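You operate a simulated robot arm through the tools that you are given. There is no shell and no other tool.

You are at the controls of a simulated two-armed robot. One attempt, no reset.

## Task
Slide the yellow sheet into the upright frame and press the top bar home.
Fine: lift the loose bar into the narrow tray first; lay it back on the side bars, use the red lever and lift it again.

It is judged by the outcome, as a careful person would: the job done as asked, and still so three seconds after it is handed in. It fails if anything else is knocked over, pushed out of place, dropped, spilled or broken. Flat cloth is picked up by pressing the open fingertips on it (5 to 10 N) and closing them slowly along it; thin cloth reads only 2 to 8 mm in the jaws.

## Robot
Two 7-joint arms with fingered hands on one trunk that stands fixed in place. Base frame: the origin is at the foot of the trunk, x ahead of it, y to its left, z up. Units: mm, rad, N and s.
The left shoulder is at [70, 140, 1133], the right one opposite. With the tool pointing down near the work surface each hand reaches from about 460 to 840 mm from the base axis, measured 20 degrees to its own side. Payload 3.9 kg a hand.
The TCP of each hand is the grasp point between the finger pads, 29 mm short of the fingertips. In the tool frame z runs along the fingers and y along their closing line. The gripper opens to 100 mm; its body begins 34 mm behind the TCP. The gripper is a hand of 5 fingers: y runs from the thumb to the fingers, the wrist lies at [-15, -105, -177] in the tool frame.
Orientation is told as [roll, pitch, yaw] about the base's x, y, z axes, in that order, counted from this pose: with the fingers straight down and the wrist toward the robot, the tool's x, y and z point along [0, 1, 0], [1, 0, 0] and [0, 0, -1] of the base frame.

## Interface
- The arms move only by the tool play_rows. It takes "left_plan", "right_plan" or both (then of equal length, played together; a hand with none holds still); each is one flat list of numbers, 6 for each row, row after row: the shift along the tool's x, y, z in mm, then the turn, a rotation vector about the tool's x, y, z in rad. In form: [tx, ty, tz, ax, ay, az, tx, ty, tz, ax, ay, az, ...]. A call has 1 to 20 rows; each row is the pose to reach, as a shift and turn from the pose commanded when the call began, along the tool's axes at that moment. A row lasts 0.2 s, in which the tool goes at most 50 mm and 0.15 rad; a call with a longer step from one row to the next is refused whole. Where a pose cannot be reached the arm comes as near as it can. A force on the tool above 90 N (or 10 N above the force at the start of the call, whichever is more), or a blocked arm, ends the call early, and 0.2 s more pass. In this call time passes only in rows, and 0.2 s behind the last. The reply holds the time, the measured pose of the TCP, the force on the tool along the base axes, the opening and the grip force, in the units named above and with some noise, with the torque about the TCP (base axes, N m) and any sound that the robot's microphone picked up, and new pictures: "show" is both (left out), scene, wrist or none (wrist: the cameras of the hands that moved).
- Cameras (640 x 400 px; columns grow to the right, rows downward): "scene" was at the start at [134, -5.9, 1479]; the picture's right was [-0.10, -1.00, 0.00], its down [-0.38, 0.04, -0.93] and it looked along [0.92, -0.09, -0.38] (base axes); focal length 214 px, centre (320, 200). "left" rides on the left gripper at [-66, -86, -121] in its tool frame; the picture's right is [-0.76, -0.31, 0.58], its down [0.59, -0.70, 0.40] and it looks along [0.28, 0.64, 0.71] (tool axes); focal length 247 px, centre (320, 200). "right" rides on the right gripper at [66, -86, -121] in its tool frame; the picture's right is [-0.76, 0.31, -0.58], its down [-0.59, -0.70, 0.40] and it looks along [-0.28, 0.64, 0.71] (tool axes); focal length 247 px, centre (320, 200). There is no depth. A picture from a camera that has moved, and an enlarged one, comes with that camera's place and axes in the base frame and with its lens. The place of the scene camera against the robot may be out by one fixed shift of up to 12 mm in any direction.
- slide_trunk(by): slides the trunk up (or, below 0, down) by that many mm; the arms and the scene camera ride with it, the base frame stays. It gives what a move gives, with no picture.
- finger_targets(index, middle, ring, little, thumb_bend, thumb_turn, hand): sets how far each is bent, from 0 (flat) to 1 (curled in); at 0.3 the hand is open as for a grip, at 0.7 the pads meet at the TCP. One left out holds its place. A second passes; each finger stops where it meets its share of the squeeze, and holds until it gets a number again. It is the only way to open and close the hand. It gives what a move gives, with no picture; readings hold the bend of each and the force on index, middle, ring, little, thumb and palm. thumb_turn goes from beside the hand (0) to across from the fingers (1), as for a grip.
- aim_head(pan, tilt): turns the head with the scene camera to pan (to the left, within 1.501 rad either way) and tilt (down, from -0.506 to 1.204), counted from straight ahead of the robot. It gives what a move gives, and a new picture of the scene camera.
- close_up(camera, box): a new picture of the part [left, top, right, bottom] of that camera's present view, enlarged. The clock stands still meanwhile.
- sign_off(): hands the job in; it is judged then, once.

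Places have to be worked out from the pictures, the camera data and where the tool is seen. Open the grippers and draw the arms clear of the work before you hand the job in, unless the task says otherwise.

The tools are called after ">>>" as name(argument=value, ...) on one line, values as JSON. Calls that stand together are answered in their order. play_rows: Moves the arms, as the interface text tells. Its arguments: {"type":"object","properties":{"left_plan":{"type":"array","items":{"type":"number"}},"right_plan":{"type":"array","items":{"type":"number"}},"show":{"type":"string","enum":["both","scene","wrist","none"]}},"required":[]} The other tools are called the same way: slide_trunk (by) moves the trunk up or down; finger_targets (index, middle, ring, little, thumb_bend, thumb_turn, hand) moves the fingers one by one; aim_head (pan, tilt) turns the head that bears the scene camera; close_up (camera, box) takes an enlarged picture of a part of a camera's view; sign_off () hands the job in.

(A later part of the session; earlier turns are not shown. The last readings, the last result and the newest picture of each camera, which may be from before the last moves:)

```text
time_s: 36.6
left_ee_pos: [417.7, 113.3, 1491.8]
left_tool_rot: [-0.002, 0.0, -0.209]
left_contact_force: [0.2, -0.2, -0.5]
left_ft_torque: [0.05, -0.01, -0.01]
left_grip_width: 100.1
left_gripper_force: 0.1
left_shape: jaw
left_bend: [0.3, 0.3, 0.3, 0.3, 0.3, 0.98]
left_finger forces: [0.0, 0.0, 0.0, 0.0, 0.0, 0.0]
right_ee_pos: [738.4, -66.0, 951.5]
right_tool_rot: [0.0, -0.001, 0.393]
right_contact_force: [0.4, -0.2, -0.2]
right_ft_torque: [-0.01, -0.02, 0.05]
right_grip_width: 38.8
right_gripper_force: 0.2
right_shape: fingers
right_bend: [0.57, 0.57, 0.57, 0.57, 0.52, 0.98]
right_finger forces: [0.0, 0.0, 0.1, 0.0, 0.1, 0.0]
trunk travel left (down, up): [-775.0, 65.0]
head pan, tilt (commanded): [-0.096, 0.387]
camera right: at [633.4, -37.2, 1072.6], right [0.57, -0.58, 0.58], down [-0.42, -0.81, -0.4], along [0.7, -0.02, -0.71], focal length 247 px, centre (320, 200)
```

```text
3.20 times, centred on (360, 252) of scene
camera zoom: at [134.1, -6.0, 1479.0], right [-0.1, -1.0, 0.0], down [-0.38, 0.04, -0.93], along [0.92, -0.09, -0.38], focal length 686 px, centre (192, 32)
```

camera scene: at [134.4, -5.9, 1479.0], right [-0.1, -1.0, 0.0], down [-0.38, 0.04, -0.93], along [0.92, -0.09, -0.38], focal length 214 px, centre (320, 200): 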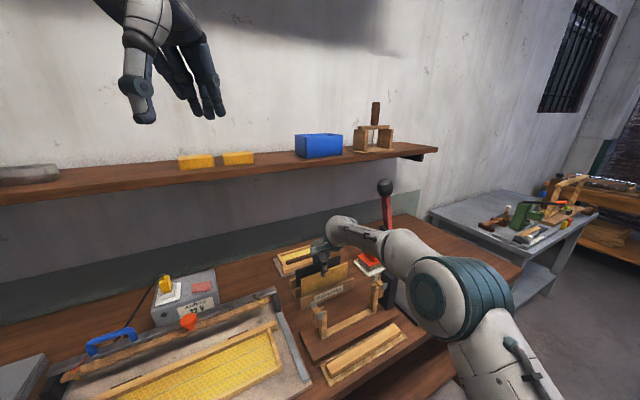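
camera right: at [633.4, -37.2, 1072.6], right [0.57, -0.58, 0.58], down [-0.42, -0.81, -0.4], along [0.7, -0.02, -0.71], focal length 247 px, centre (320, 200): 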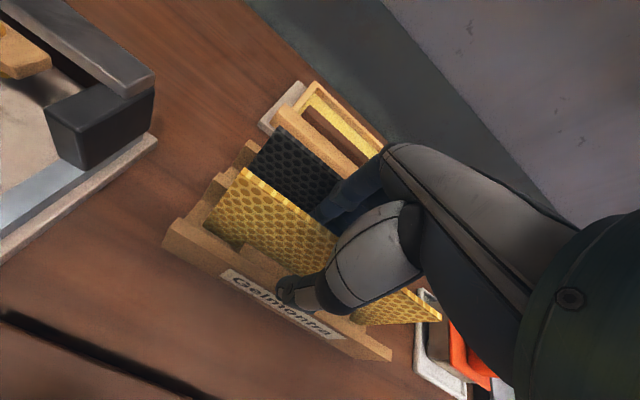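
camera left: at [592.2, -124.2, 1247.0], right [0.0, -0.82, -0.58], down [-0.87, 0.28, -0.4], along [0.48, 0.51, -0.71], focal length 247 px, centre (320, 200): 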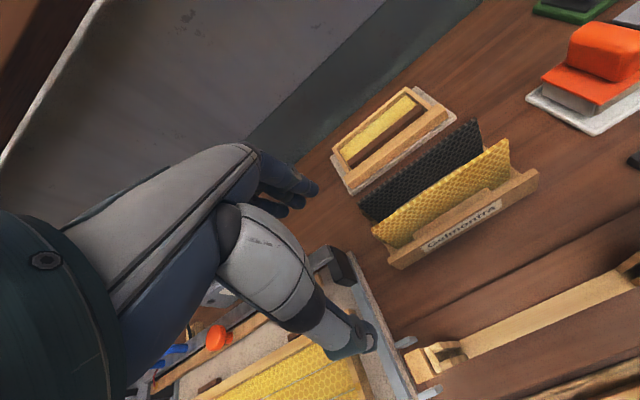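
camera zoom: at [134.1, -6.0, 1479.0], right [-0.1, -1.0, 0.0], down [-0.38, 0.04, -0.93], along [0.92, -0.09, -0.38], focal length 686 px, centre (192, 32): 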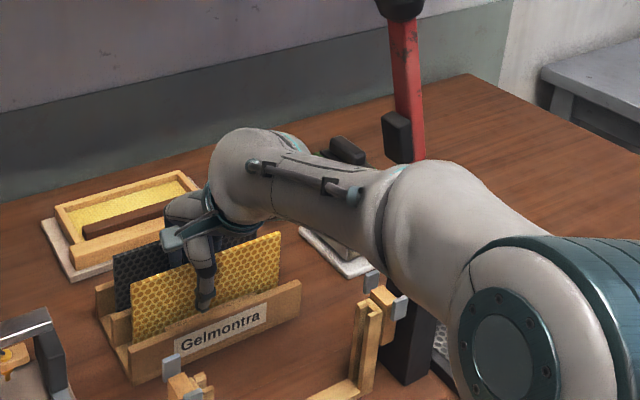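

No contact so far. I close in steps, fingers and thumb together, toward the thin sheet.

>>> finger_targets(hand="right", index=0.66, middle=0.66, ring=0.66, little=0.66, thumb_bend=0.66)

>>> close_up(camera="right", box=[160, 100, 400, 330])

```text
time_s: 37.6
left_ee_pos: [417.2, 114.7, 1492.1]
left_tool_rot: [-0.001, -0.001, -0.209]
left_contact_force: [0.6, 0.8, -0.6]
left_ft_torque: [-0.03, 0.02, -0.01]
left_grip_width: 100.3
left_gripper_force: 0.2
left_shape: jaw
left_bend: [0.3, 0.3, 0.3, 0.3, 0.3, 0.98]
left_finger forces: [0.0, 0.0, 0.0, 0.0, 0.1, 0.1]
right_ee_pos: [738.8, -65.8, 952.3]
right_tool_rot: [0.001, 0.0, 0.392]
right_contact_force: [0.0, 0.0, -0.2]
right_ft_torque: [0.03, -0.02, 0.0]
right_grip_width: 11.4
right_gripper_force: 0.2
right_shape: fingers
right_bend: [0.66, 0.66, 0.66, 0.66, 0.66, 0.98]
right_finger forces: [0.0, 0.0, 0.0, 0.0, 0.0, 0.0]
trunk travel left (down, up): [-775.0, 65.0]
head pan, tilt (commanded): [-0.096, 0.387]
```

```text
1.74 times, centred on (280, 215) of right
camera zoom: at [633.3, -37.0, 1073.0], right [0.57, -0.58, 0.58], down [-0.43, -0.81, -0.4], along [0.7, -0.02, -0.71], focal length 430 px, centre (390, 174)
```

zoom: 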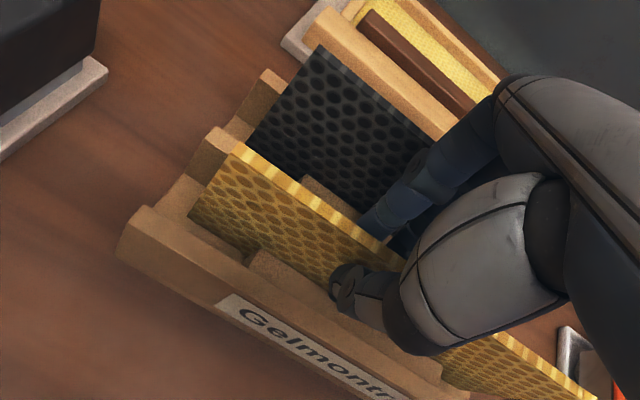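

The fingers nudged the sheet and its top edge now leans about 12 mm toward me; forces are still zero. I look closely before closing further.

>>> close_up(camera="right", box=[240, 180, 400, 340])

>>> close_up(camera="scene", box=[300, 225, 370, 300])

>>> close_up(camera="right", box=[160, 120, 260, 220])

```text
2.50 times, centred on (320, 260) of right
camera zoom: at [633.3, -37.0, 1073.0], right [0.57, -0.58, 0.58], down [-0.43, -0.81, -0.4], along [0.7, -0.02, -0.71], focal length 617 px, centre (320, 50)
```

zoom: 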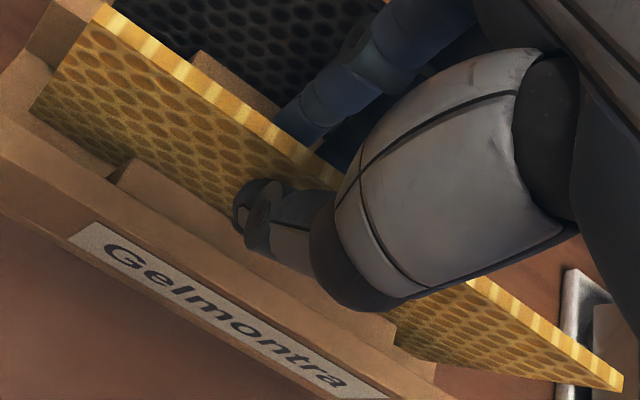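

```text
5.33 times, centred on (335, 262) of scene
camera zoom: at [134.0, -5.9, 1479.0], right [-0.1, -1.0, 0.0], down [-0.38, 0.04, -0.93], along [0.92, -0.09, -0.38], focal length 1144 px, centre (240, -133)
```

zoom: 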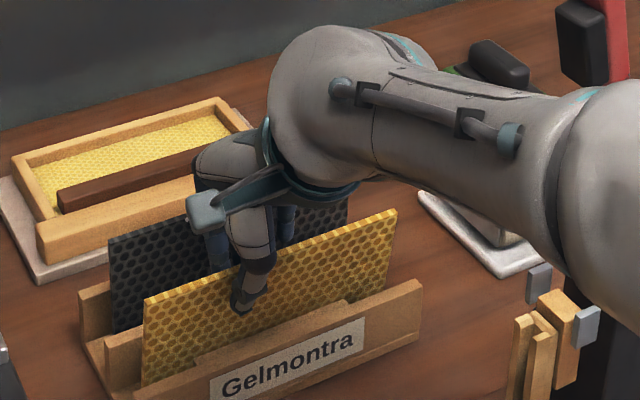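

```text
4.00 times, centred on (210, 170) of right
camera zoom: at [633.3, -37.0, 1073.0], right [0.57, -0.58, 0.58], down [-0.43, -0.81, -0.4], along [0.7, -0.02, -0.71], focal length 988 px, centre (760, 320)
```

zoom: 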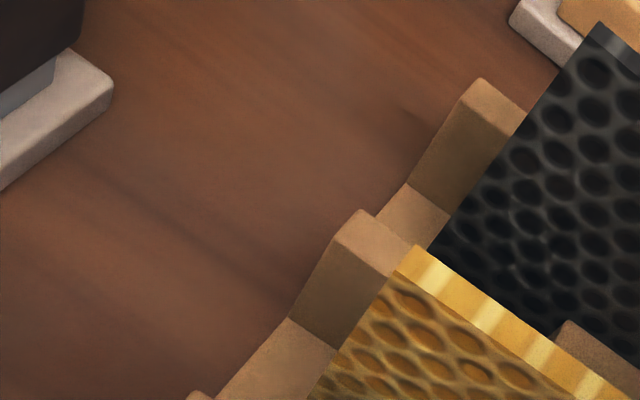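

The sheet had been leaning back and is now stood up between index and thumb. I continue closing gently to get hold of it.

>>> finger_targets(hand="right", index=0.69, middle=0.69, ring=0.69, little=0.69, thumb_bend=0.69)

>>> close_up(camera="right", box=[160, 100, 400, 330])

```text
time_s: 38.6
left_ee_pos: [418.3, 115.0, 1493.0]
left_tool_rot: [-0.002, 0.0, -0.207]
left_contact_force: [0.2, -0.2, -0.8]
left_ft_torque: [-0.03, -0.03, 0.01]
left_grip_width: 99.7
left_gripper_force: 0.2
left_shape: jaw
left_bend: [0.3, 0.3, 0.3, 0.3, 0.3, 0.98]
left_finger forces: [0.0, 0.0, 0.0, 0.0, 0.1, 0.0]
right_ee_pos: [737.9, -65.6, 951.0]
right_tool_rot: [0.001, -0.001, 0.392]
right_contact_force: [0.3, 0.0, 1.1]
right_ft_torque: [-0.01, -0.01, 0.04]
right_grip_width: 4.8
right_gripper_force: 0.0
right_shape: fingers
right_bend: [0.69, 0.69, 0.69, 0.69, 0.69, 0.98]
right_finger forces: [0.0, 0.2, 0.0, 0.0, 0.2, 0.1]
trunk travel left (down, up): [-775.0, 65.0]
head pan, tilt (commanded): [-0.096, 0.387]
```

```text
1.74 times, centred on (280, 215) of right
camera zoom: at [633.3, -37.0, 1072.9], right [0.57, -0.58, 0.58], down [-0.43, -0.81, -0.4], along [0.7, -0.02, -0.71], focal length 430 px, centre (390, 174)
```

zoom: 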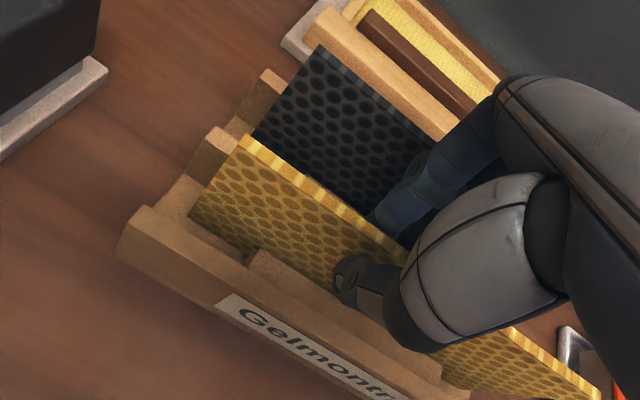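

The sheet is nearly pinched (0.2 N contact). I squeeze to a light grip of several newtons.

>>> finger_targets(hand="right", index=0.72, middle=0.72, ring=0.72, little=0.72, thumb_bend=0.74)

>>> close_up(camera="right", box=[160, 100, 400, 330])

>>> close_up(camera="scene", box=[300, 225, 370, 300])

```text
time_s: 39.6
left_ee_pos: [417.8, 114.2, 1492.4]
left_tool_rot: [-0.001, 0.001, -0.21]
left_contact_force: [0.0, 0.9, -0.7]
left_ft_torque: [0.01, -0.01, 0.02]
left_grip_width: 99.9
left_gripper_force: 0.0
left_shape: jaw
left_bend: [0.3, 0.3, 0.3, 0.3, 0.3, 0.98]
left_finger forces: [0.0, 0.0, 0.0, 0.0, 0.0, 0.1]
right_ee_pos: [739.4, -65.9, 951.9]
right_tool_rot: [0.0, 0.002, 0.391]
right_contact_force: [0.7, 0.4, -0.1]
right_ft_torque: [0.0, 0.02, 0.08]
right_grip_width: 1.2
right_gripper_force: 5.2
right_shape: fingers
right_bend: [0.72, 0.71, 0.71, 0.72, 0.69, 0.97]
right_finger forces: [2.0, 1.8, 1.6, 0.1, 5.3, 0.0]
trunk travel left (down, up): [-775.0, 65.0]
head pan, tilt (commanded): [-0.096, 0.387]
```

```text
1.74 times, centred on (280, 215) of right
camera zoom: at [633.4, -37.0, 1072.8], right [0.57, -0.58, 0.58], down [-0.43, -0.81, -0.4], along [0.7, -0.02, -0.71], focal length 430 px, centre (390, 174)
```

zoom: 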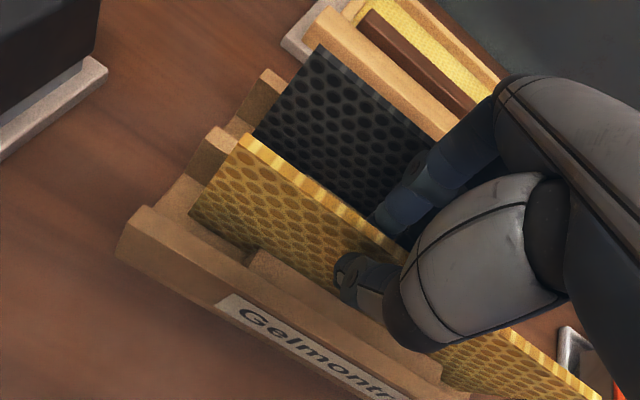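

```text
5.33 times, centred on (335, 262) of scene
camera zoom: at [134.1, -5.9, 1479.0], right [-0.1, -1.0, 0.0], down [-0.38, 0.04, -0.93], along [0.92, -0.09, -0.38], focal length 1144 px, centre (240, -133)
```

zoom: 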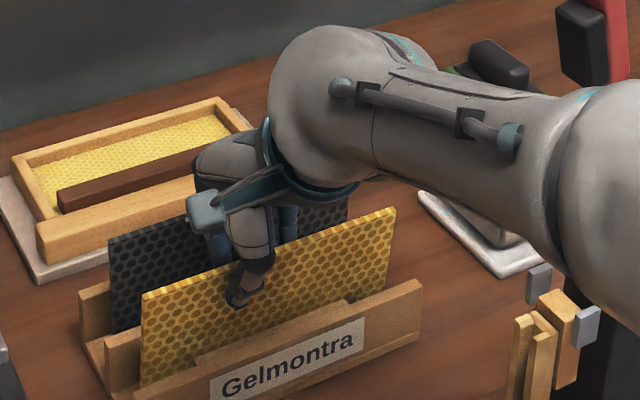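

Well-shared grip of about 5 N. I lift the sheet slowly 20 mm to see it comes free of the slot without dragging the rack.

>>> play_rows(right_plan=[0, 0, -5, 0, 0, 0, 0, 0, -10, 0, 0, 0, 0, 0, -15, 0, 0, 0, 0, 0, -20, 0, 0, 0], show="wrist")

>>> close_up(camera="right", box=[160, 100, 400, 330])

>>> close_up(camera="scene", box=[300, 225, 370, 300])

```text
time_s: 40.6
left_ee_pos: [418.8, 114.0, 1492.0]
left_tool_rot: [0.0, -0.001, -0.209]
left_contact_force: [-0.1, -0.2, -0.5]
left_ft_torque: [-0.02, -0.02, -0.04]
left_grip_width: 99.8
left_gripper_force: 0.0
left_shape: jaw
left_bend: [0.3, 0.3, 0.3, 0.3, 0.3, 0.98]
left_finger forces: [0.0, 0.1, 0.0, 0.0, 0.0, 0.0]
right_ee_pos: [738.7, -65.1, 971.4]
right_tool_rot: [0.0, -0.001, 0.392]
right_contact_force: [-0.3, 0.8, -1.1]
right_ft_torque: [-0.01, 0.01, 0.13]
right_grip_width: 1.3
right_gripper_force: 5.1
right_shape: fingers
right_bend: [0.72, 0.71, 0.71, 0.72, 0.69, 0.97]
right_finger forces: [2.2, 1.7, 1.0, 0.0, 4.7, 0.0]
trunk travel left (down, up): [-775.0, 65.0]
head pan, tilt (commanded): [-0.096, 0.387]
camera right: at [633.1, -37.1, 1092.6], right [0.57, -0.58, 0.58], down [-0.43, -0.81, -0.4], along [0.7, -0.02, -0.71], focal length 247 px, centre (320, 200)
```

right: 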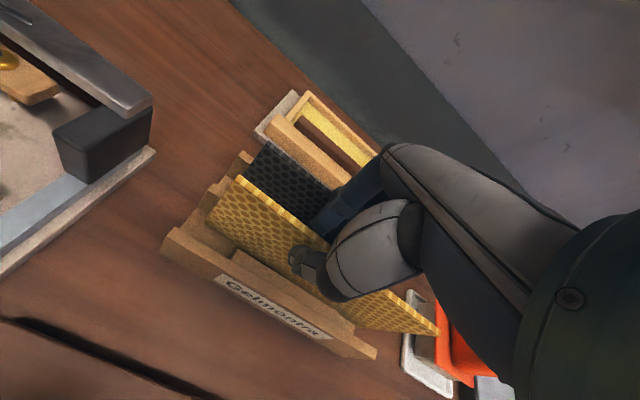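

```text
1.74 times, centred on (280, 215) of right
camera zoom: at [633.1, -37.1, 1092.6], right [0.57, -0.58, 0.58], down [-0.43, -0.81, -0.4], along [0.7, -0.02, -0.71], focal length 430 px, centre (390, 174)
```

zoom: 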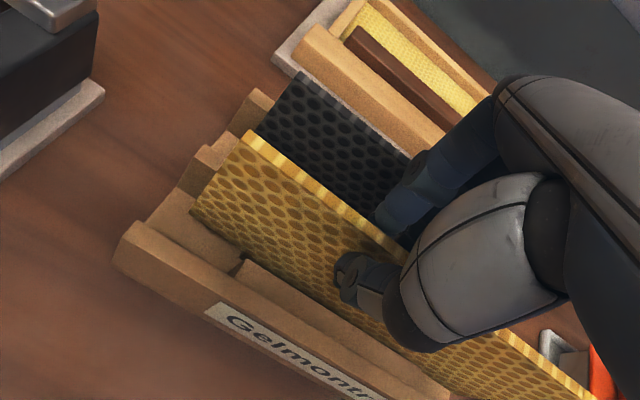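

```text
5.33 times, centred on (335, 262) of scene
camera zoom: at [134.0, -5.9, 1479.0], right [-0.1, -1.0, 0.0], down [-0.38, 0.04, -0.93], along [0.92, -0.09, -0.38], focal length 1144 px, centre (240, -133)
```

zoom: 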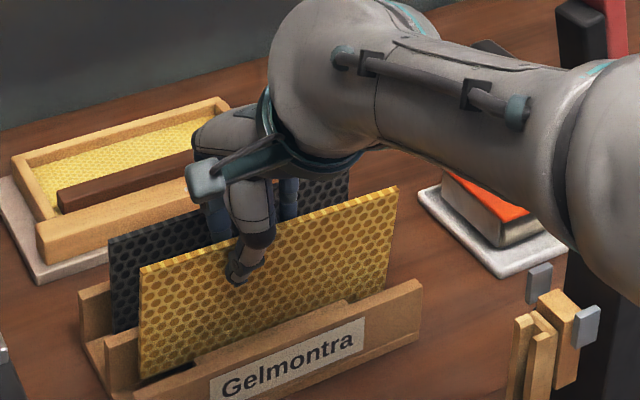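

The sheet rises with the hand without slip and the rack stays put. I lift it clear, drifting 40 mm to the left on the way up to keep wrist and forearm well away from the lever knob.

>>> play_rows(right_plan=[0, 0, -12, 0, 0, 0, 0, 0, -30, 0, 0, 0, 0, 0, -50, 0, 0, 0, 10, 0, -70, 0, 0, 0, 22, 0, -90, 0, 0, 0, 34, 0, -110, 0, 0, 0, 40, 0, -125, 0, 0, 0, 40, 0, -137, 0, 0, 0], show="both")

>>> close_up(camera="scene", box=[280, 150, 440, 310])

>>> close_up(camera="left", box=[340, 0, 600, 240])

>>> close_up(camera="right", box=[160, 60, 480, 340])

```text
time_s: 42.4
left_ee_pos: [417.6, 114.2, 1492.3]
left_tool_rot: [-0.001, -0.001, -0.208]
left_contact_force: [0.4, 0.2, -0.1]
left_ft_torque: [0.01, 0.0, -0.03]
left_grip_width: 99.8
left_gripper_force: 0.1
left_shape: jaw
left_bend: [0.3, 0.3, 0.3, 0.3, 0.3, 0.98]
left_finger forces: [0.0, 0.0, 0.0, 0.1, 0.1, 0.1]
right_ee_pos: [723.0, -29.7, 1108.6]
right_tool_rot: [0.0, 0.001, 0.39]
right_contact_force: [0.5, 0.5, -1.0]
right_ft_torque: [0.02, 0.03, 0.02]
right_grip_width: 1.4
right_gripper_force: 3.8
right_shape: fingers
right_bend: [0.71, 0.71, 0.72, 0.72, 0.71, 0.97]
right_finger forces: [3.1, 0.7, 0.0, 0.1, 3.8, 0.0]
trunk travel left (down, up): [-775.0, 65.0]
head pan, tilt (commanded): [-0.096, 0.387]
camera scene: at [134.0, -6.1, 1479.0], right [-0.1, -1.0, 0.0], down [-0.38, 0.04, -0.93], along [0.92, -0.09, -0.38], focal length 214 px, centre (320, 200)
camera right: at [617.5, -0.2, 1229.9], right [0.57, -0.58, 0.58], down [-0.43, -0.81, -0.4], along [0.7, -0.02, -0.71], focal length 247 px, centre (320, 200)
```

scene: 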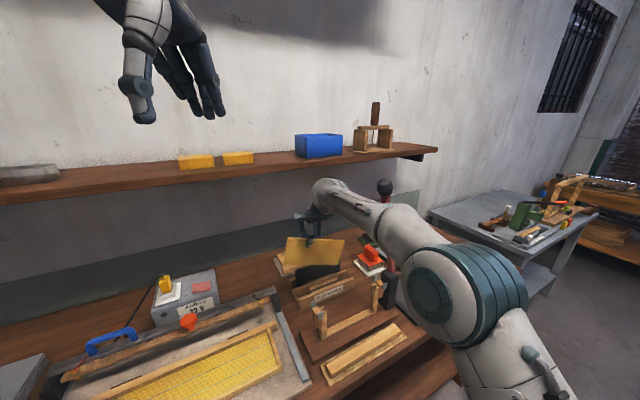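
right: 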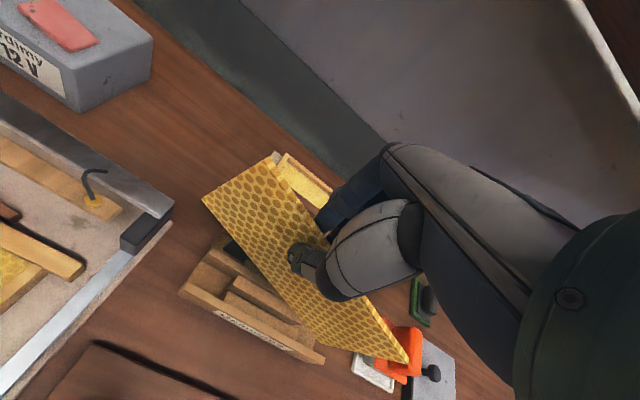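

```text
2.50 times, centred on (360, 230) of scene
camera zoom: at [134.0, -6.1, 1479.0], right [-0.1, -1.0, 0.0], down [-0.38, 0.04, -0.93], along [0.92, -0.09, -0.38], focal length 536 px, centre (220, 125)
```

zoom: 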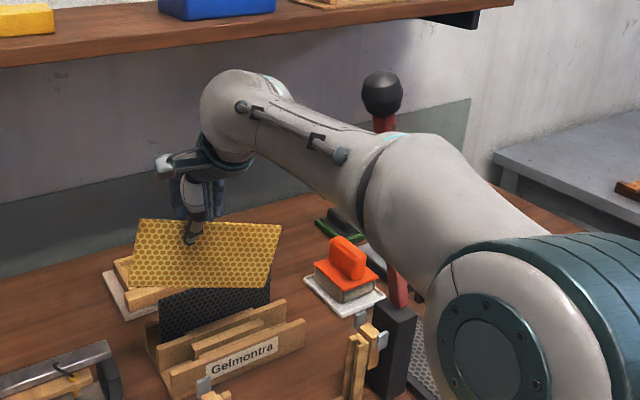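

```text
1.67 times, centred on (470, 120) of left
camera zoom: at [322.1, 67.9, 1613.6], right [-0.46, -0.68, -0.58], down [-0.57, 0.72, -0.4], along [0.69, 0.14, -0.71], focal length 412 px, centre (70, 333)
```

zoom: 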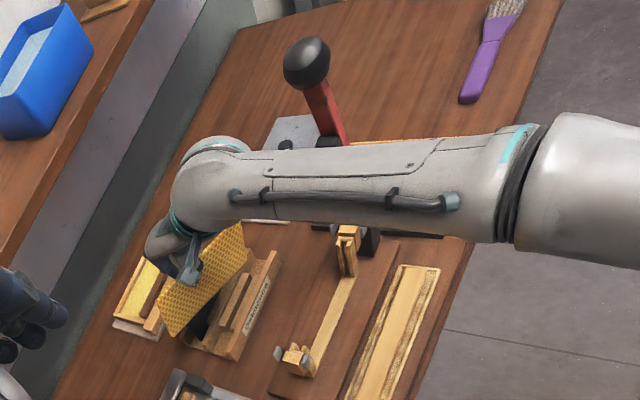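

```text
1.43 times, centred on (320, 200) of right
camera zoom: at [617.5, -0.2, 1229.9], right [0.57, -0.58, 0.58], down [-0.43, -0.81, -0.4], along [0.7, -0.02, -0.71], focal length 353 px, centre (320, 200)
```

zoom: 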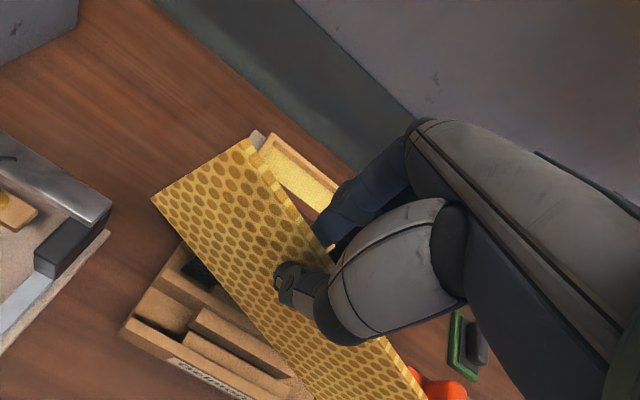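

The sheet came up but has swung in the grip: its right end hangs lower and its lower edge tilts toward me. I zoom in to get its corners and work out the correction.

>>> close_up(camera="scene", box=[320, 220, 400, 280])

>>> close_up(camera="scene", box=[270, 215, 350, 285])

>>> close_up(camera="right", box=[190, 140, 430, 370])

>>> close_up(camera="left", box=[410, 100, 510, 200])

```text
6.67 times, centred on (360, 250) of scene
camera zoom: at [134.0, -6.1, 1479.0], right [-0.1, -1.0, 0.0], down [-0.38, 0.04, -0.93], along [0.92, -0.09, -0.38], focal length 1430 px, centre (53, -133)
```

zoom: 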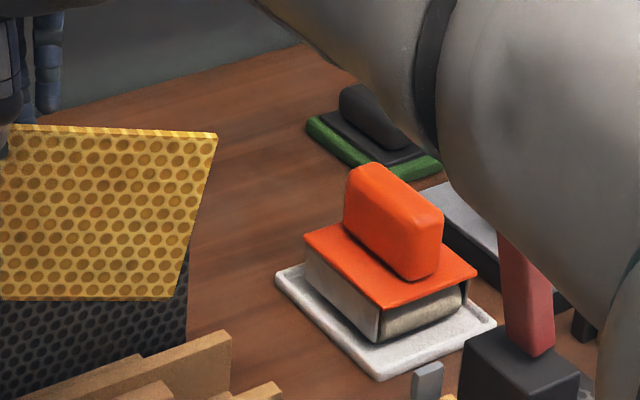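

```text
5.71 times, centred on (310, 250) of scene
camera zoom: at [134.0, -6.1, 1479.0], right [-0.1, -1.0, 0.0], down [-0.38, 0.04, -0.93], along [0.92, -0.09, -0.38], focal length 1226 px, centre (377, -86)
```

zoom: 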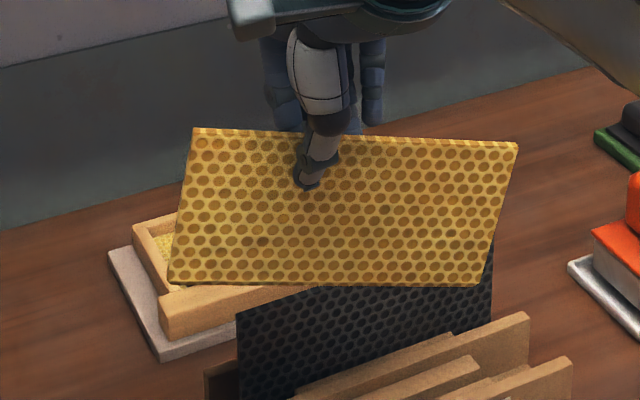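

```text
1.74 times, centred on (310, 255) of right
camera zoom: at [617.5, -0.2, 1229.9], right [0.57, -0.58, 0.58], down [-0.43, -0.81, -0.4], along [0.7, -0.02, -0.71], focal length 430 px, centre (337, 104)
```

zoom: 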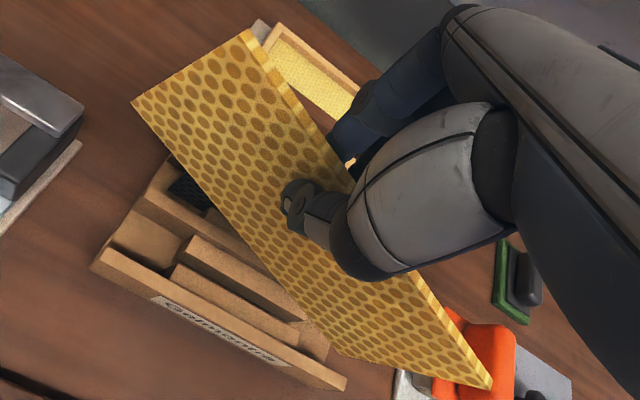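

```text
4.00 times, centred on (460, 150) of left
camera zoom: at [322.1, 67.9, 1613.6], right [-0.46, -0.68, -0.58], down [-0.57, 0.72, -0.4], along [0.69, 0.14, -0.71], focal length 988 px, centre (-240, 400)
```

zoom: 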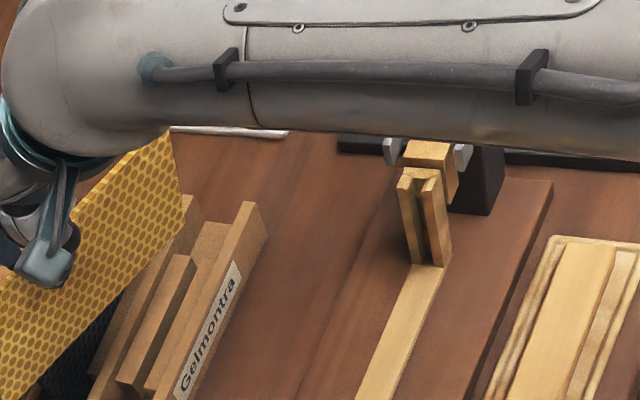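

Triangulated corners: the sheet is about 187 x 100 mm, hangs with its right end 0.20 rad low, and is turned -0.25 rad about vertical, but is not tilted. I rotate the hand to level and square the sheet with the frame, then look again.

>>> play_rows(right_plan=[0, 0, 0, 0.0085, -0.0663, -0.0847, 0, 0, 0, 0.017, -0.1327, -0.1693, 0, 0, 0, 0.0254, -0.199, -0.254], show="both")

>>> close_up(camera="scene", box=[270, 205, 350, 275])

>>> close_up(camera="right", box=[190, 140, 430, 370])

>>> close_up(camera="left", box=[340, 0, 600, 240])

```text
time_s: 43.2
left_ee_pos: [416.9, 114.3, 1492.1]
left_tool_rot: [-0.001, -0.001, -0.209]
left_contact_force: [-0.4, -0.4, -0.7]
left_ft_torque: [0.0, 0.03, -0.01]
left_grip_width: 100.1
left_gripper_force: 0.1
left_shape: jaw
left_bend: [0.3, 0.3, 0.3, 0.3, 0.3, 0.98]
left_finger forces: [0.0, 0.0, 0.0, 0.0, 0.0, 0.1]
right_ee_pos: [723.0, -29.0, 1109.1]
right_tool_rot: [-0.194, 0.052, 0.642]
right_contact_force: [0.4, 0.1, -1.5]
right_ft_torque: [0.03, -0.01, 0.05]
right_grip_width: 1.5
right_gripper_force: 3.7
right_shape: fingers
right_bend: [0.71, 0.71, 0.72, 0.72, 0.71, 0.97]
right_finger forces: [3.1, 0.6, 0.0, 0.0, 3.8, 0.0]
trunk travel left (down, up): [-775.0, 65.0]
head pan, tilt (commanded): [-0.096, 0.387]
camera scene: at [134.1, -5.7, 1479.0], right [-0.1, -1.0, 0.0], down [-0.38, 0.04, -0.93], along [0.92, -0.09, -0.38], focal length 214 px, centre (320, 200)
camera right: at [605.1, -5.8, 1218.9], right [0.65, -0.3, 0.7], down [-0.18, -0.95, -0.24], along [0.74, 0.03, -0.68], focal length 247 px, centre (320, 200)
```

scene: 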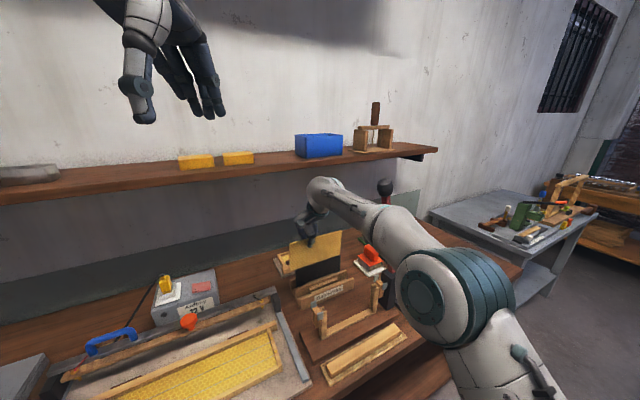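
right: 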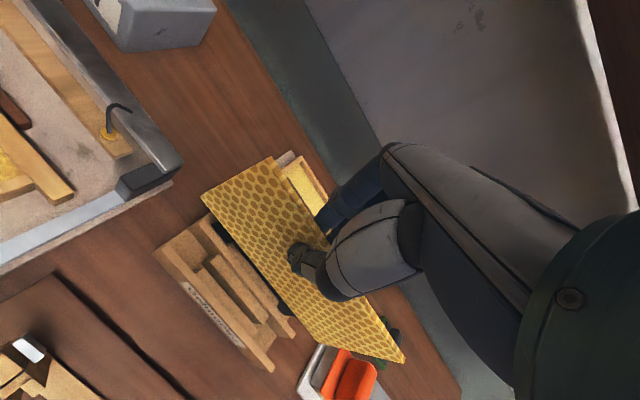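

```text
5.71 times, centred on (310, 240) of scene
camera zoom: at [134.1, -5.7, 1479.0], right [-0.1, -1.0, 0.0], down [-0.38, 0.04, -0.93], along [0.92, -0.09, -0.38], focal length 1226 px, centre (377, -29)
```

zoom: 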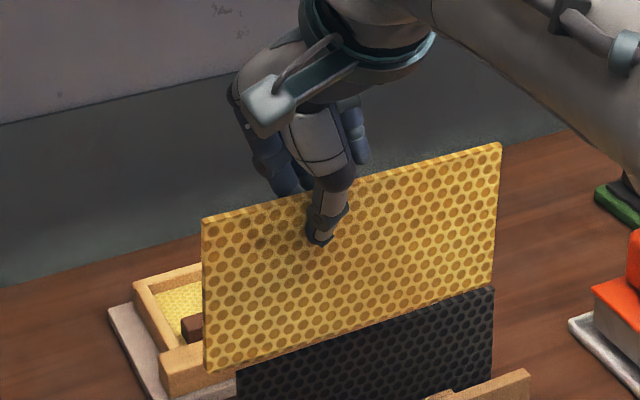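

```text
1.74 times, centred on (310, 255) of right
camera zoom: at [605.1, -5.8, 1218.9], right [0.65, -0.3, 0.7], down [-0.18, -0.95, -0.24], along [0.74, 0.03, -0.68], focal length 430 px, centre (337, 104)
```

zoom: 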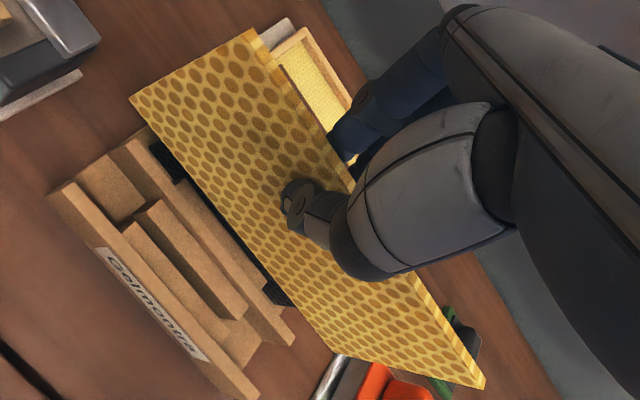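

```text
1.67 times, centred on (470, 120) of left
camera zoom: at [322.3, 68.3, 1613.6], right [-0.46, -0.68, -0.58], down [-0.57, 0.72, -0.4], along [0.69, 0.14, -0.71], focal length 412 px, centre (70, 333)
```

zoom: 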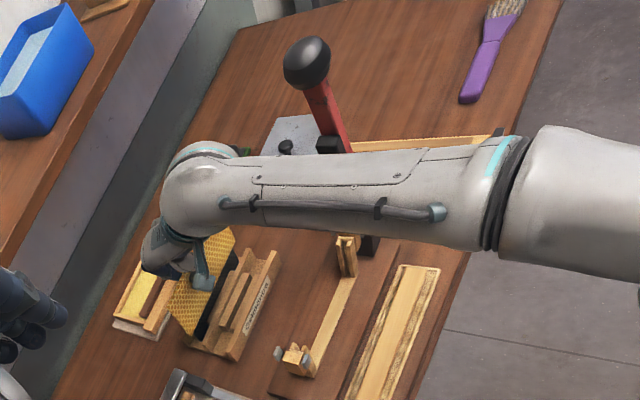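

The sheet now hangs level and parallel to the frame. I carry it about 150 mm toward me above the frame, keeping it 30 mm left of centre so everything stays away from the lever.

>>> play_rows(right_plan=[6.1, -29.3, 0.3, 0, 0, 0, 12.1, -58.5, 0.6, 0, 0, 0, 18.2, -87.8, 0.9, 0, 0, 0, 24.2, -117, 1.2, 0, 0, 0, 30.3, -146.3, 1.5, 0, 0, 0], show="both")

>>> close_up(camera="scene", box=[290, 210, 410, 330])

>>> close_up(camera="right", box=[130, 120, 450, 390])

>>> close_up(camera="left", box=[400, 60, 560, 240])

```text
time_s: 44.4
left_ee_pos: [415.1, 113.8, 1494.3]
left_tool_rot: [0.0, 0.001, -0.209]
left_contact_force: [-0.2, 0.5, 0.7]
left_ft_torque: [0.03, -0.04, -0.02]
left_grip_width: 99.8
left_gripper_force: 0.0
left_shape: jaw
left_bend: [0.3, 0.3, 0.3, 0.3, 0.3, 0.98]
left_finger forces: [0.1, 0.0, 0.1, 0.1, 0.1, 0.0]
right_ee_pos: [587.2, -92.3, 1108.3]
right_tool_rot: [-0.194, 0.05, 0.643]
right_contact_force: [0.8, -0.1, -0.9]
right_ft_torque: [0.01, 0.03, -0.01]
right_grip_width: 1.2
right_gripper_force: 3.9
right_shape: fingers
right_bend: [0.71, 0.72, 0.72, 0.72, 0.71, 0.97]
right_finger forces: [3.1, 0.8, 0.1, 0.1, 3.9, 0.0]
trunk travel left (down, up): [-775.0, 65.0]
head pan, tilt (commanded): [-0.096, 0.387]
camera scene: at [132.6, -6.6, 1479.2], right [-0.1, -1.0, 0.0], down [-0.38, 0.04, -0.93], along [0.92, -0.09, -0.38], focal length 214 px, centre (320, 200)
camera right: at [469.4, -70.4, 1219.0], right [0.65, -0.3, 0.7], down [-0.18, -0.95, -0.24], along [0.74, 0.03, -0.68], focal length 247 px, centre (320, 200)
```

scene: 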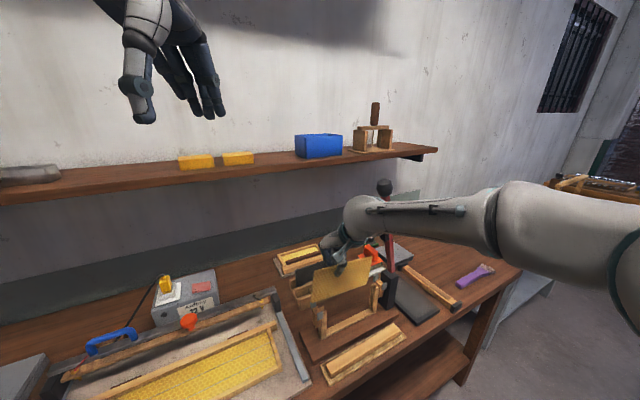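
right: 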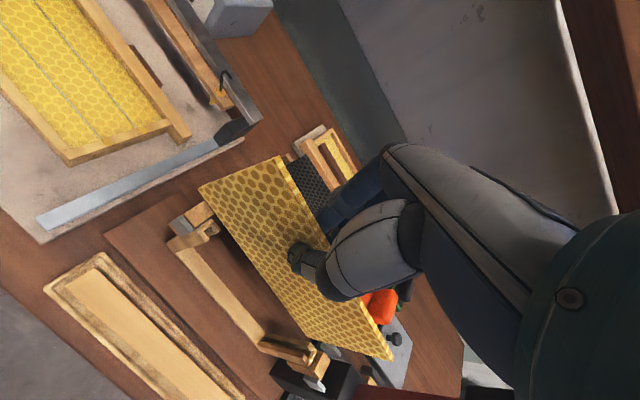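

```text
3.33 times, centred on (350, 270) of scene
camera zoom: at [132.6, -6.6, 1479.2], right [-0.1, -1.0, 0.0], down [-0.38, 0.04, -0.93], along [0.92, -0.09, -0.38], focal length 715 px, centre (220, -33)
```

zoom: 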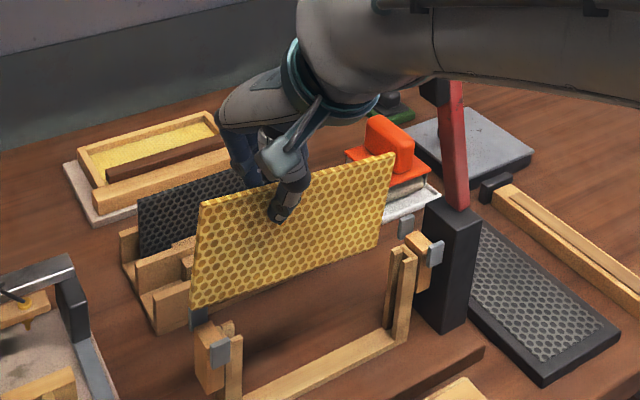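

```text
1.48 times, centred on (290, 255) of right
camera zoom: at [469.4, -70.4, 1219.0], right [0.65, -0.3, 0.7], down [-0.18, -0.95, -0.24], along [0.74, 0.03, -0.68], focal length 366 px, centre (364, 118)
```

zoom: 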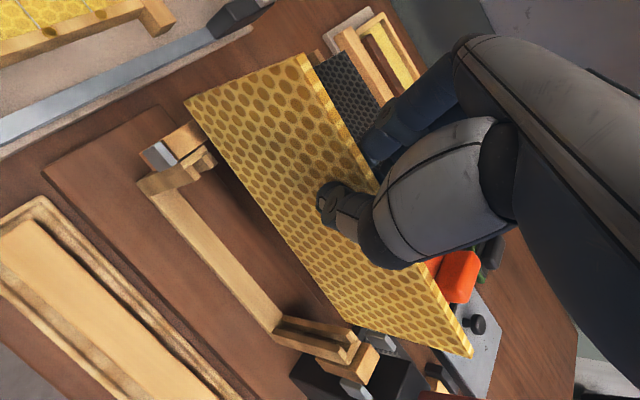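

```text
2.22 times, centred on (480, 150) of left
camera zoom: at [320.6, 67.3, 1614.0], right [-0.46, -0.68, -0.58], down [-0.56, 0.72, -0.4], along [0.69, 0.14, -0.71], focal length 549 px, centre (-36, 311)
```

zoom: 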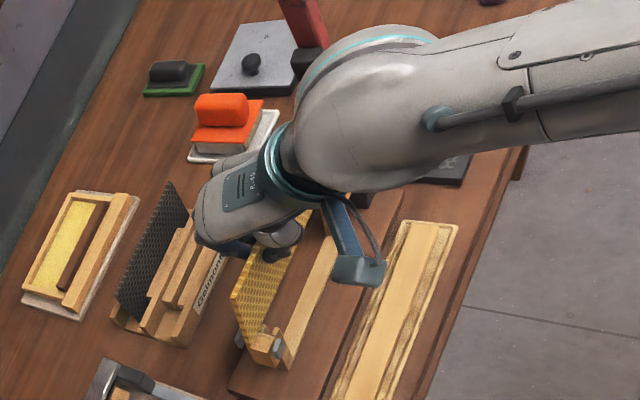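

The sheet hangs just behind and above the frame's line. I take tight close-ups of both groove tops and the sheet's lower corners to align them accurately.

>>> close_up(camera="right", box=[150, 160, 250, 260])

>>> close_up(camera="right", box=[240, 310, 400, 400])

>>> close_up(camera="scene", box=[310, 265, 370, 335])

>>> close_up(camera="scene", box=[350, 245, 410, 315])

>>> close_up(camera="left", box=[450, 150, 530, 240])

```text
4.00 times, centred on (200, 210) of right
camera zoom: at [469.4, -70.4, 1219.0], right [0.65, -0.3, 0.7], down [-0.18, -0.95, -0.24], along [0.74, 0.03, -0.68], focal length 988 px, centre (800, 160)
```

zoom: 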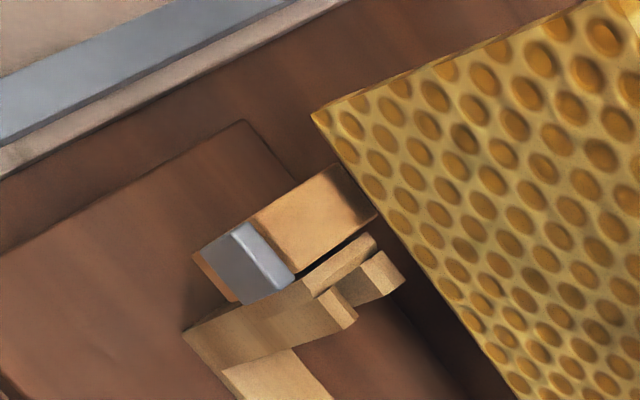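

```text
4.00 times, centred on (320, 355) of right
camera zoom: at [469.4, -70.4, 1219.0], right [0.65, -0.3, 0.7], down [-0.18, -0.95, -0.24], along [0.74, 0.03, -0.68], focal length 988 px, centre (320, -420)
```

zoom: 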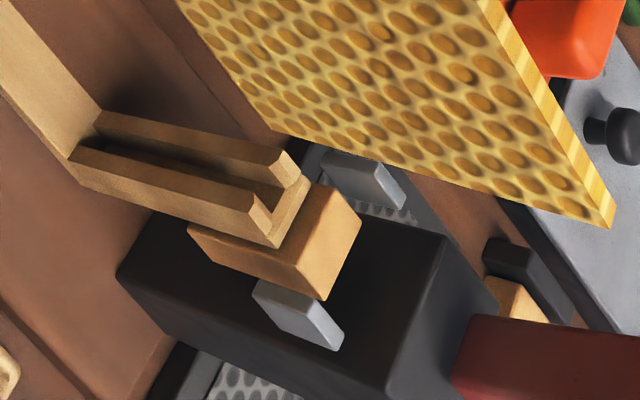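

```text
5.71 times, centred on (340, 300) of scene
camera zoom: at [132.6, -6.6, 1479.2], right [-0.1, -1.0, 0.0], down [-0.38, 0.04, -0.93], along [0.92, -0.09, -0.38], focal length 1226 px, centre (206, -371)
```

zoom: 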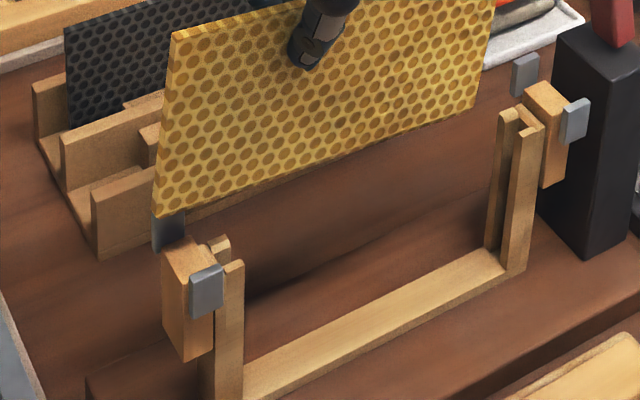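

```text
5.71 times, centred on (380, 280) of scene
camera zoom: at [132.6, -6.6, 1479.2], right [-0.1, -1.0, 0.0], down [-0.38, 0.04, -0.93], along [0.92, -0.09, -0.38], focal length 1226 px, centre (-23, -257)
```

zoom: 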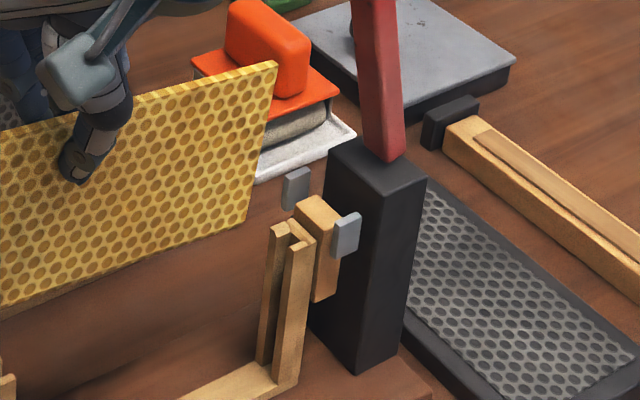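

```text
4.44 times, centred on (490, 195) of left
camera zoom: at [320.6, 67.3, 1614.0], right [-0.46, -0.68, -0.58], down [-0.56, 0.72, -0.4], along [0.69, 0.14, -0.71], focal length 1098 px, centre (-436, 222)
```

zoom: 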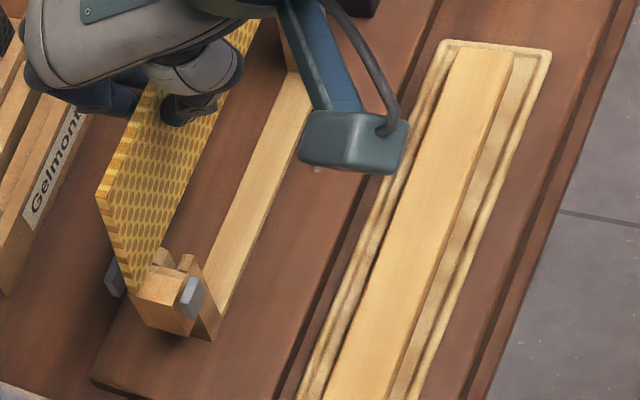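

The sheet has sagged about 0.13 rad more in the grip during the carry, so the hold is too light against its off-centre weight. I tighten the grip before re-levelling.

>>> finger_targets(hand="right", index=0.755, middle=0.76, ring=0.76, little=0.76, thumb_bend=0.82)

>>> close_up(camera="scene", box=[310, 245, 400, 325])

>>> close_up(camera="right", box=[130, 120, 450, 390])

```text
time_s: 45.4
left_ee_pos: [417.2, 114.5, 1492.2]
left_tool_rot: [0.0, 0.0, -0.21]
left_contact_force: [0.7, -0.6, -0.8]
left_ft_torque: [-0.03, -0.02, 0.0]
left_grip_width: 99.7
left_gripper_force: 0.1
left_shape: jaw
left_bend: [0.3, 0.3, 0.3, 0.3, 0.3, 0.98]
left_finger forces: [0.0, 0.0, 0.0, 0.0, 0.0, 0.0]
right_ee_pos: [589.4, -93.1, 1108.1]
right_tool_rot: [-0.193, 0.052, 0.642]
right_contact_force: [-1.4, 0.2, -0.2]
right_ft_torque: [0.02, 0.0, 0.01]
right_grip_width: 0.4
right_gripper_force: 10.1
right_shape: fingers
right_bend: [0.74, 0.75, 0.76, 0.76, 0.73, 0.95]
right_finger forces: [8.4, 2.0, 0.1, 0.0, 10.2, 0.0]
trunk travel left (down, up): [-775.0, 65.0]
head pan, tilt (commanded): [-0.096, 0.387]
```

```text
5.00 times, centred on (355, 285) of scene
camera zoom: at [133.9, -6.0, 1479.0], right [-0.1, -1.0, 0.0], down [-0.38, 0.04, -0.93], along [0.92, -0.09, -0.38], focal length 1072 px, centre (145, -225)
```

zoom: 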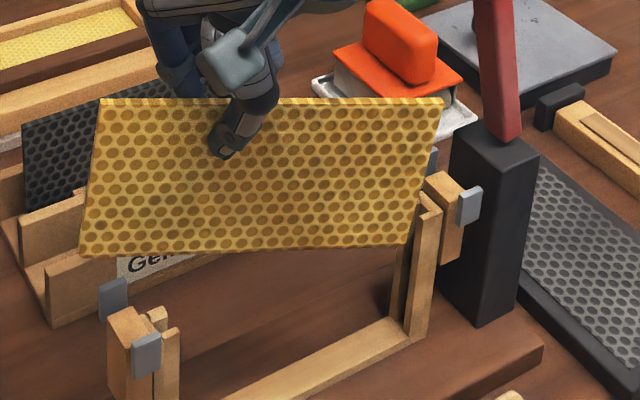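

```text
1.48 times, centred on (290, 255) of right
camera zoom: at [470.8, -69.7, 1218.6], right [0.65, -0.3, 0.7], down [-0.18, -0.95, -0.24], along [0.74, 0.03, -0.68], focal length 366 px, centre (364, 118)
```

zoom: 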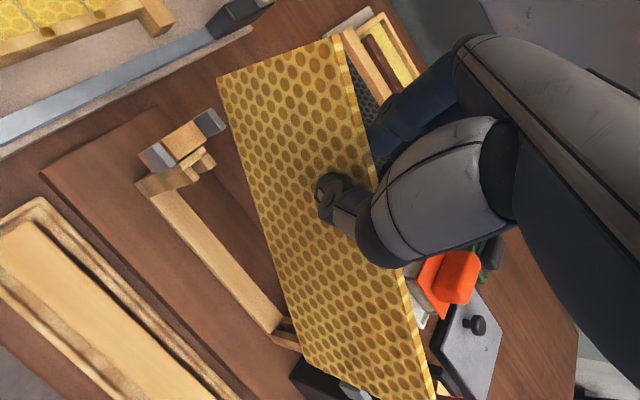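

The squeeze is firm now (10 N) but it turned the sheet a bit more. I take sharp close-ups of all four corners to recompute its pose.

>>> close_up(camera="right", box=[240, 300, 400, 400])

>>> close_up(camera="right", box=[190, 130, 320, 220])

>>> close_up(camera="left", box=[440, 130, 540, 240])

```text
4.00 times, centred on (320, 350) of right
camera zoom: at [470.8, -69.7, 1218.6], right [0.65, -0.3, 0.7], down [-0.18, -0.95, -0.24], along [0.74, 0.03, -0.68], focal length 988 px, centre (320, -400)
```

zoom: 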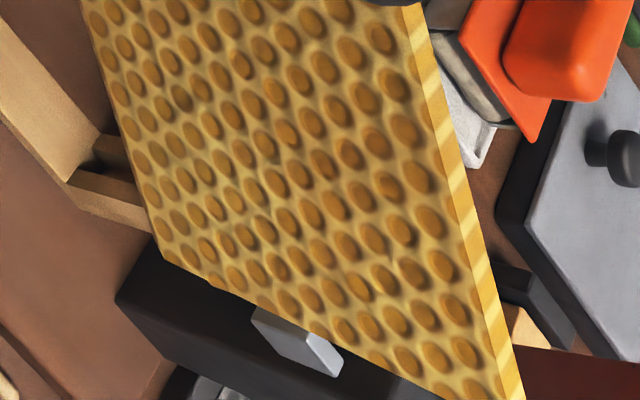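

```text
4.44 times, centred on (255, 175) of right
camera zoom: at [470.8, -69.7, 1218.6], right [0.65, -0.3, 0.7], down [-0.18, -0.95, -0.24], along [0.74, 0.03, -0.68], focal length 1098 px, centre (609, 311)
```

zoom: 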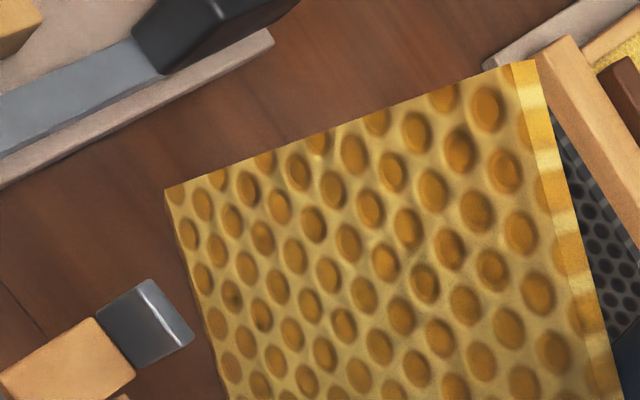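

```text
3.64 times, centred on (490, 185) of left
camera zoom: at [322.0, 68.0, 1613.7], right [-0.46, -0.68, -0.58], down [-0.57, 0.72, -0.4], along [0.69, 0.14, -0.71], focal length 898 px, centre (-298, 254)
```

zoom: 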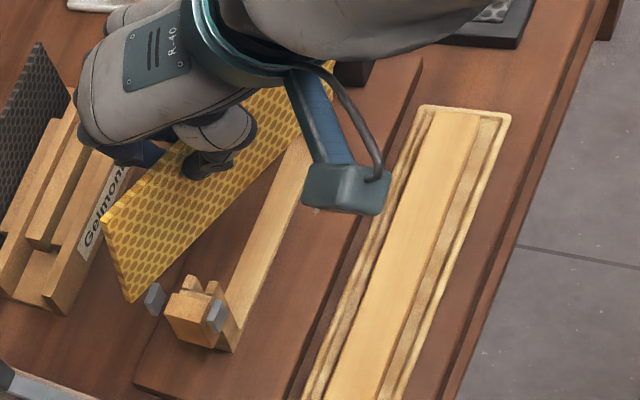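

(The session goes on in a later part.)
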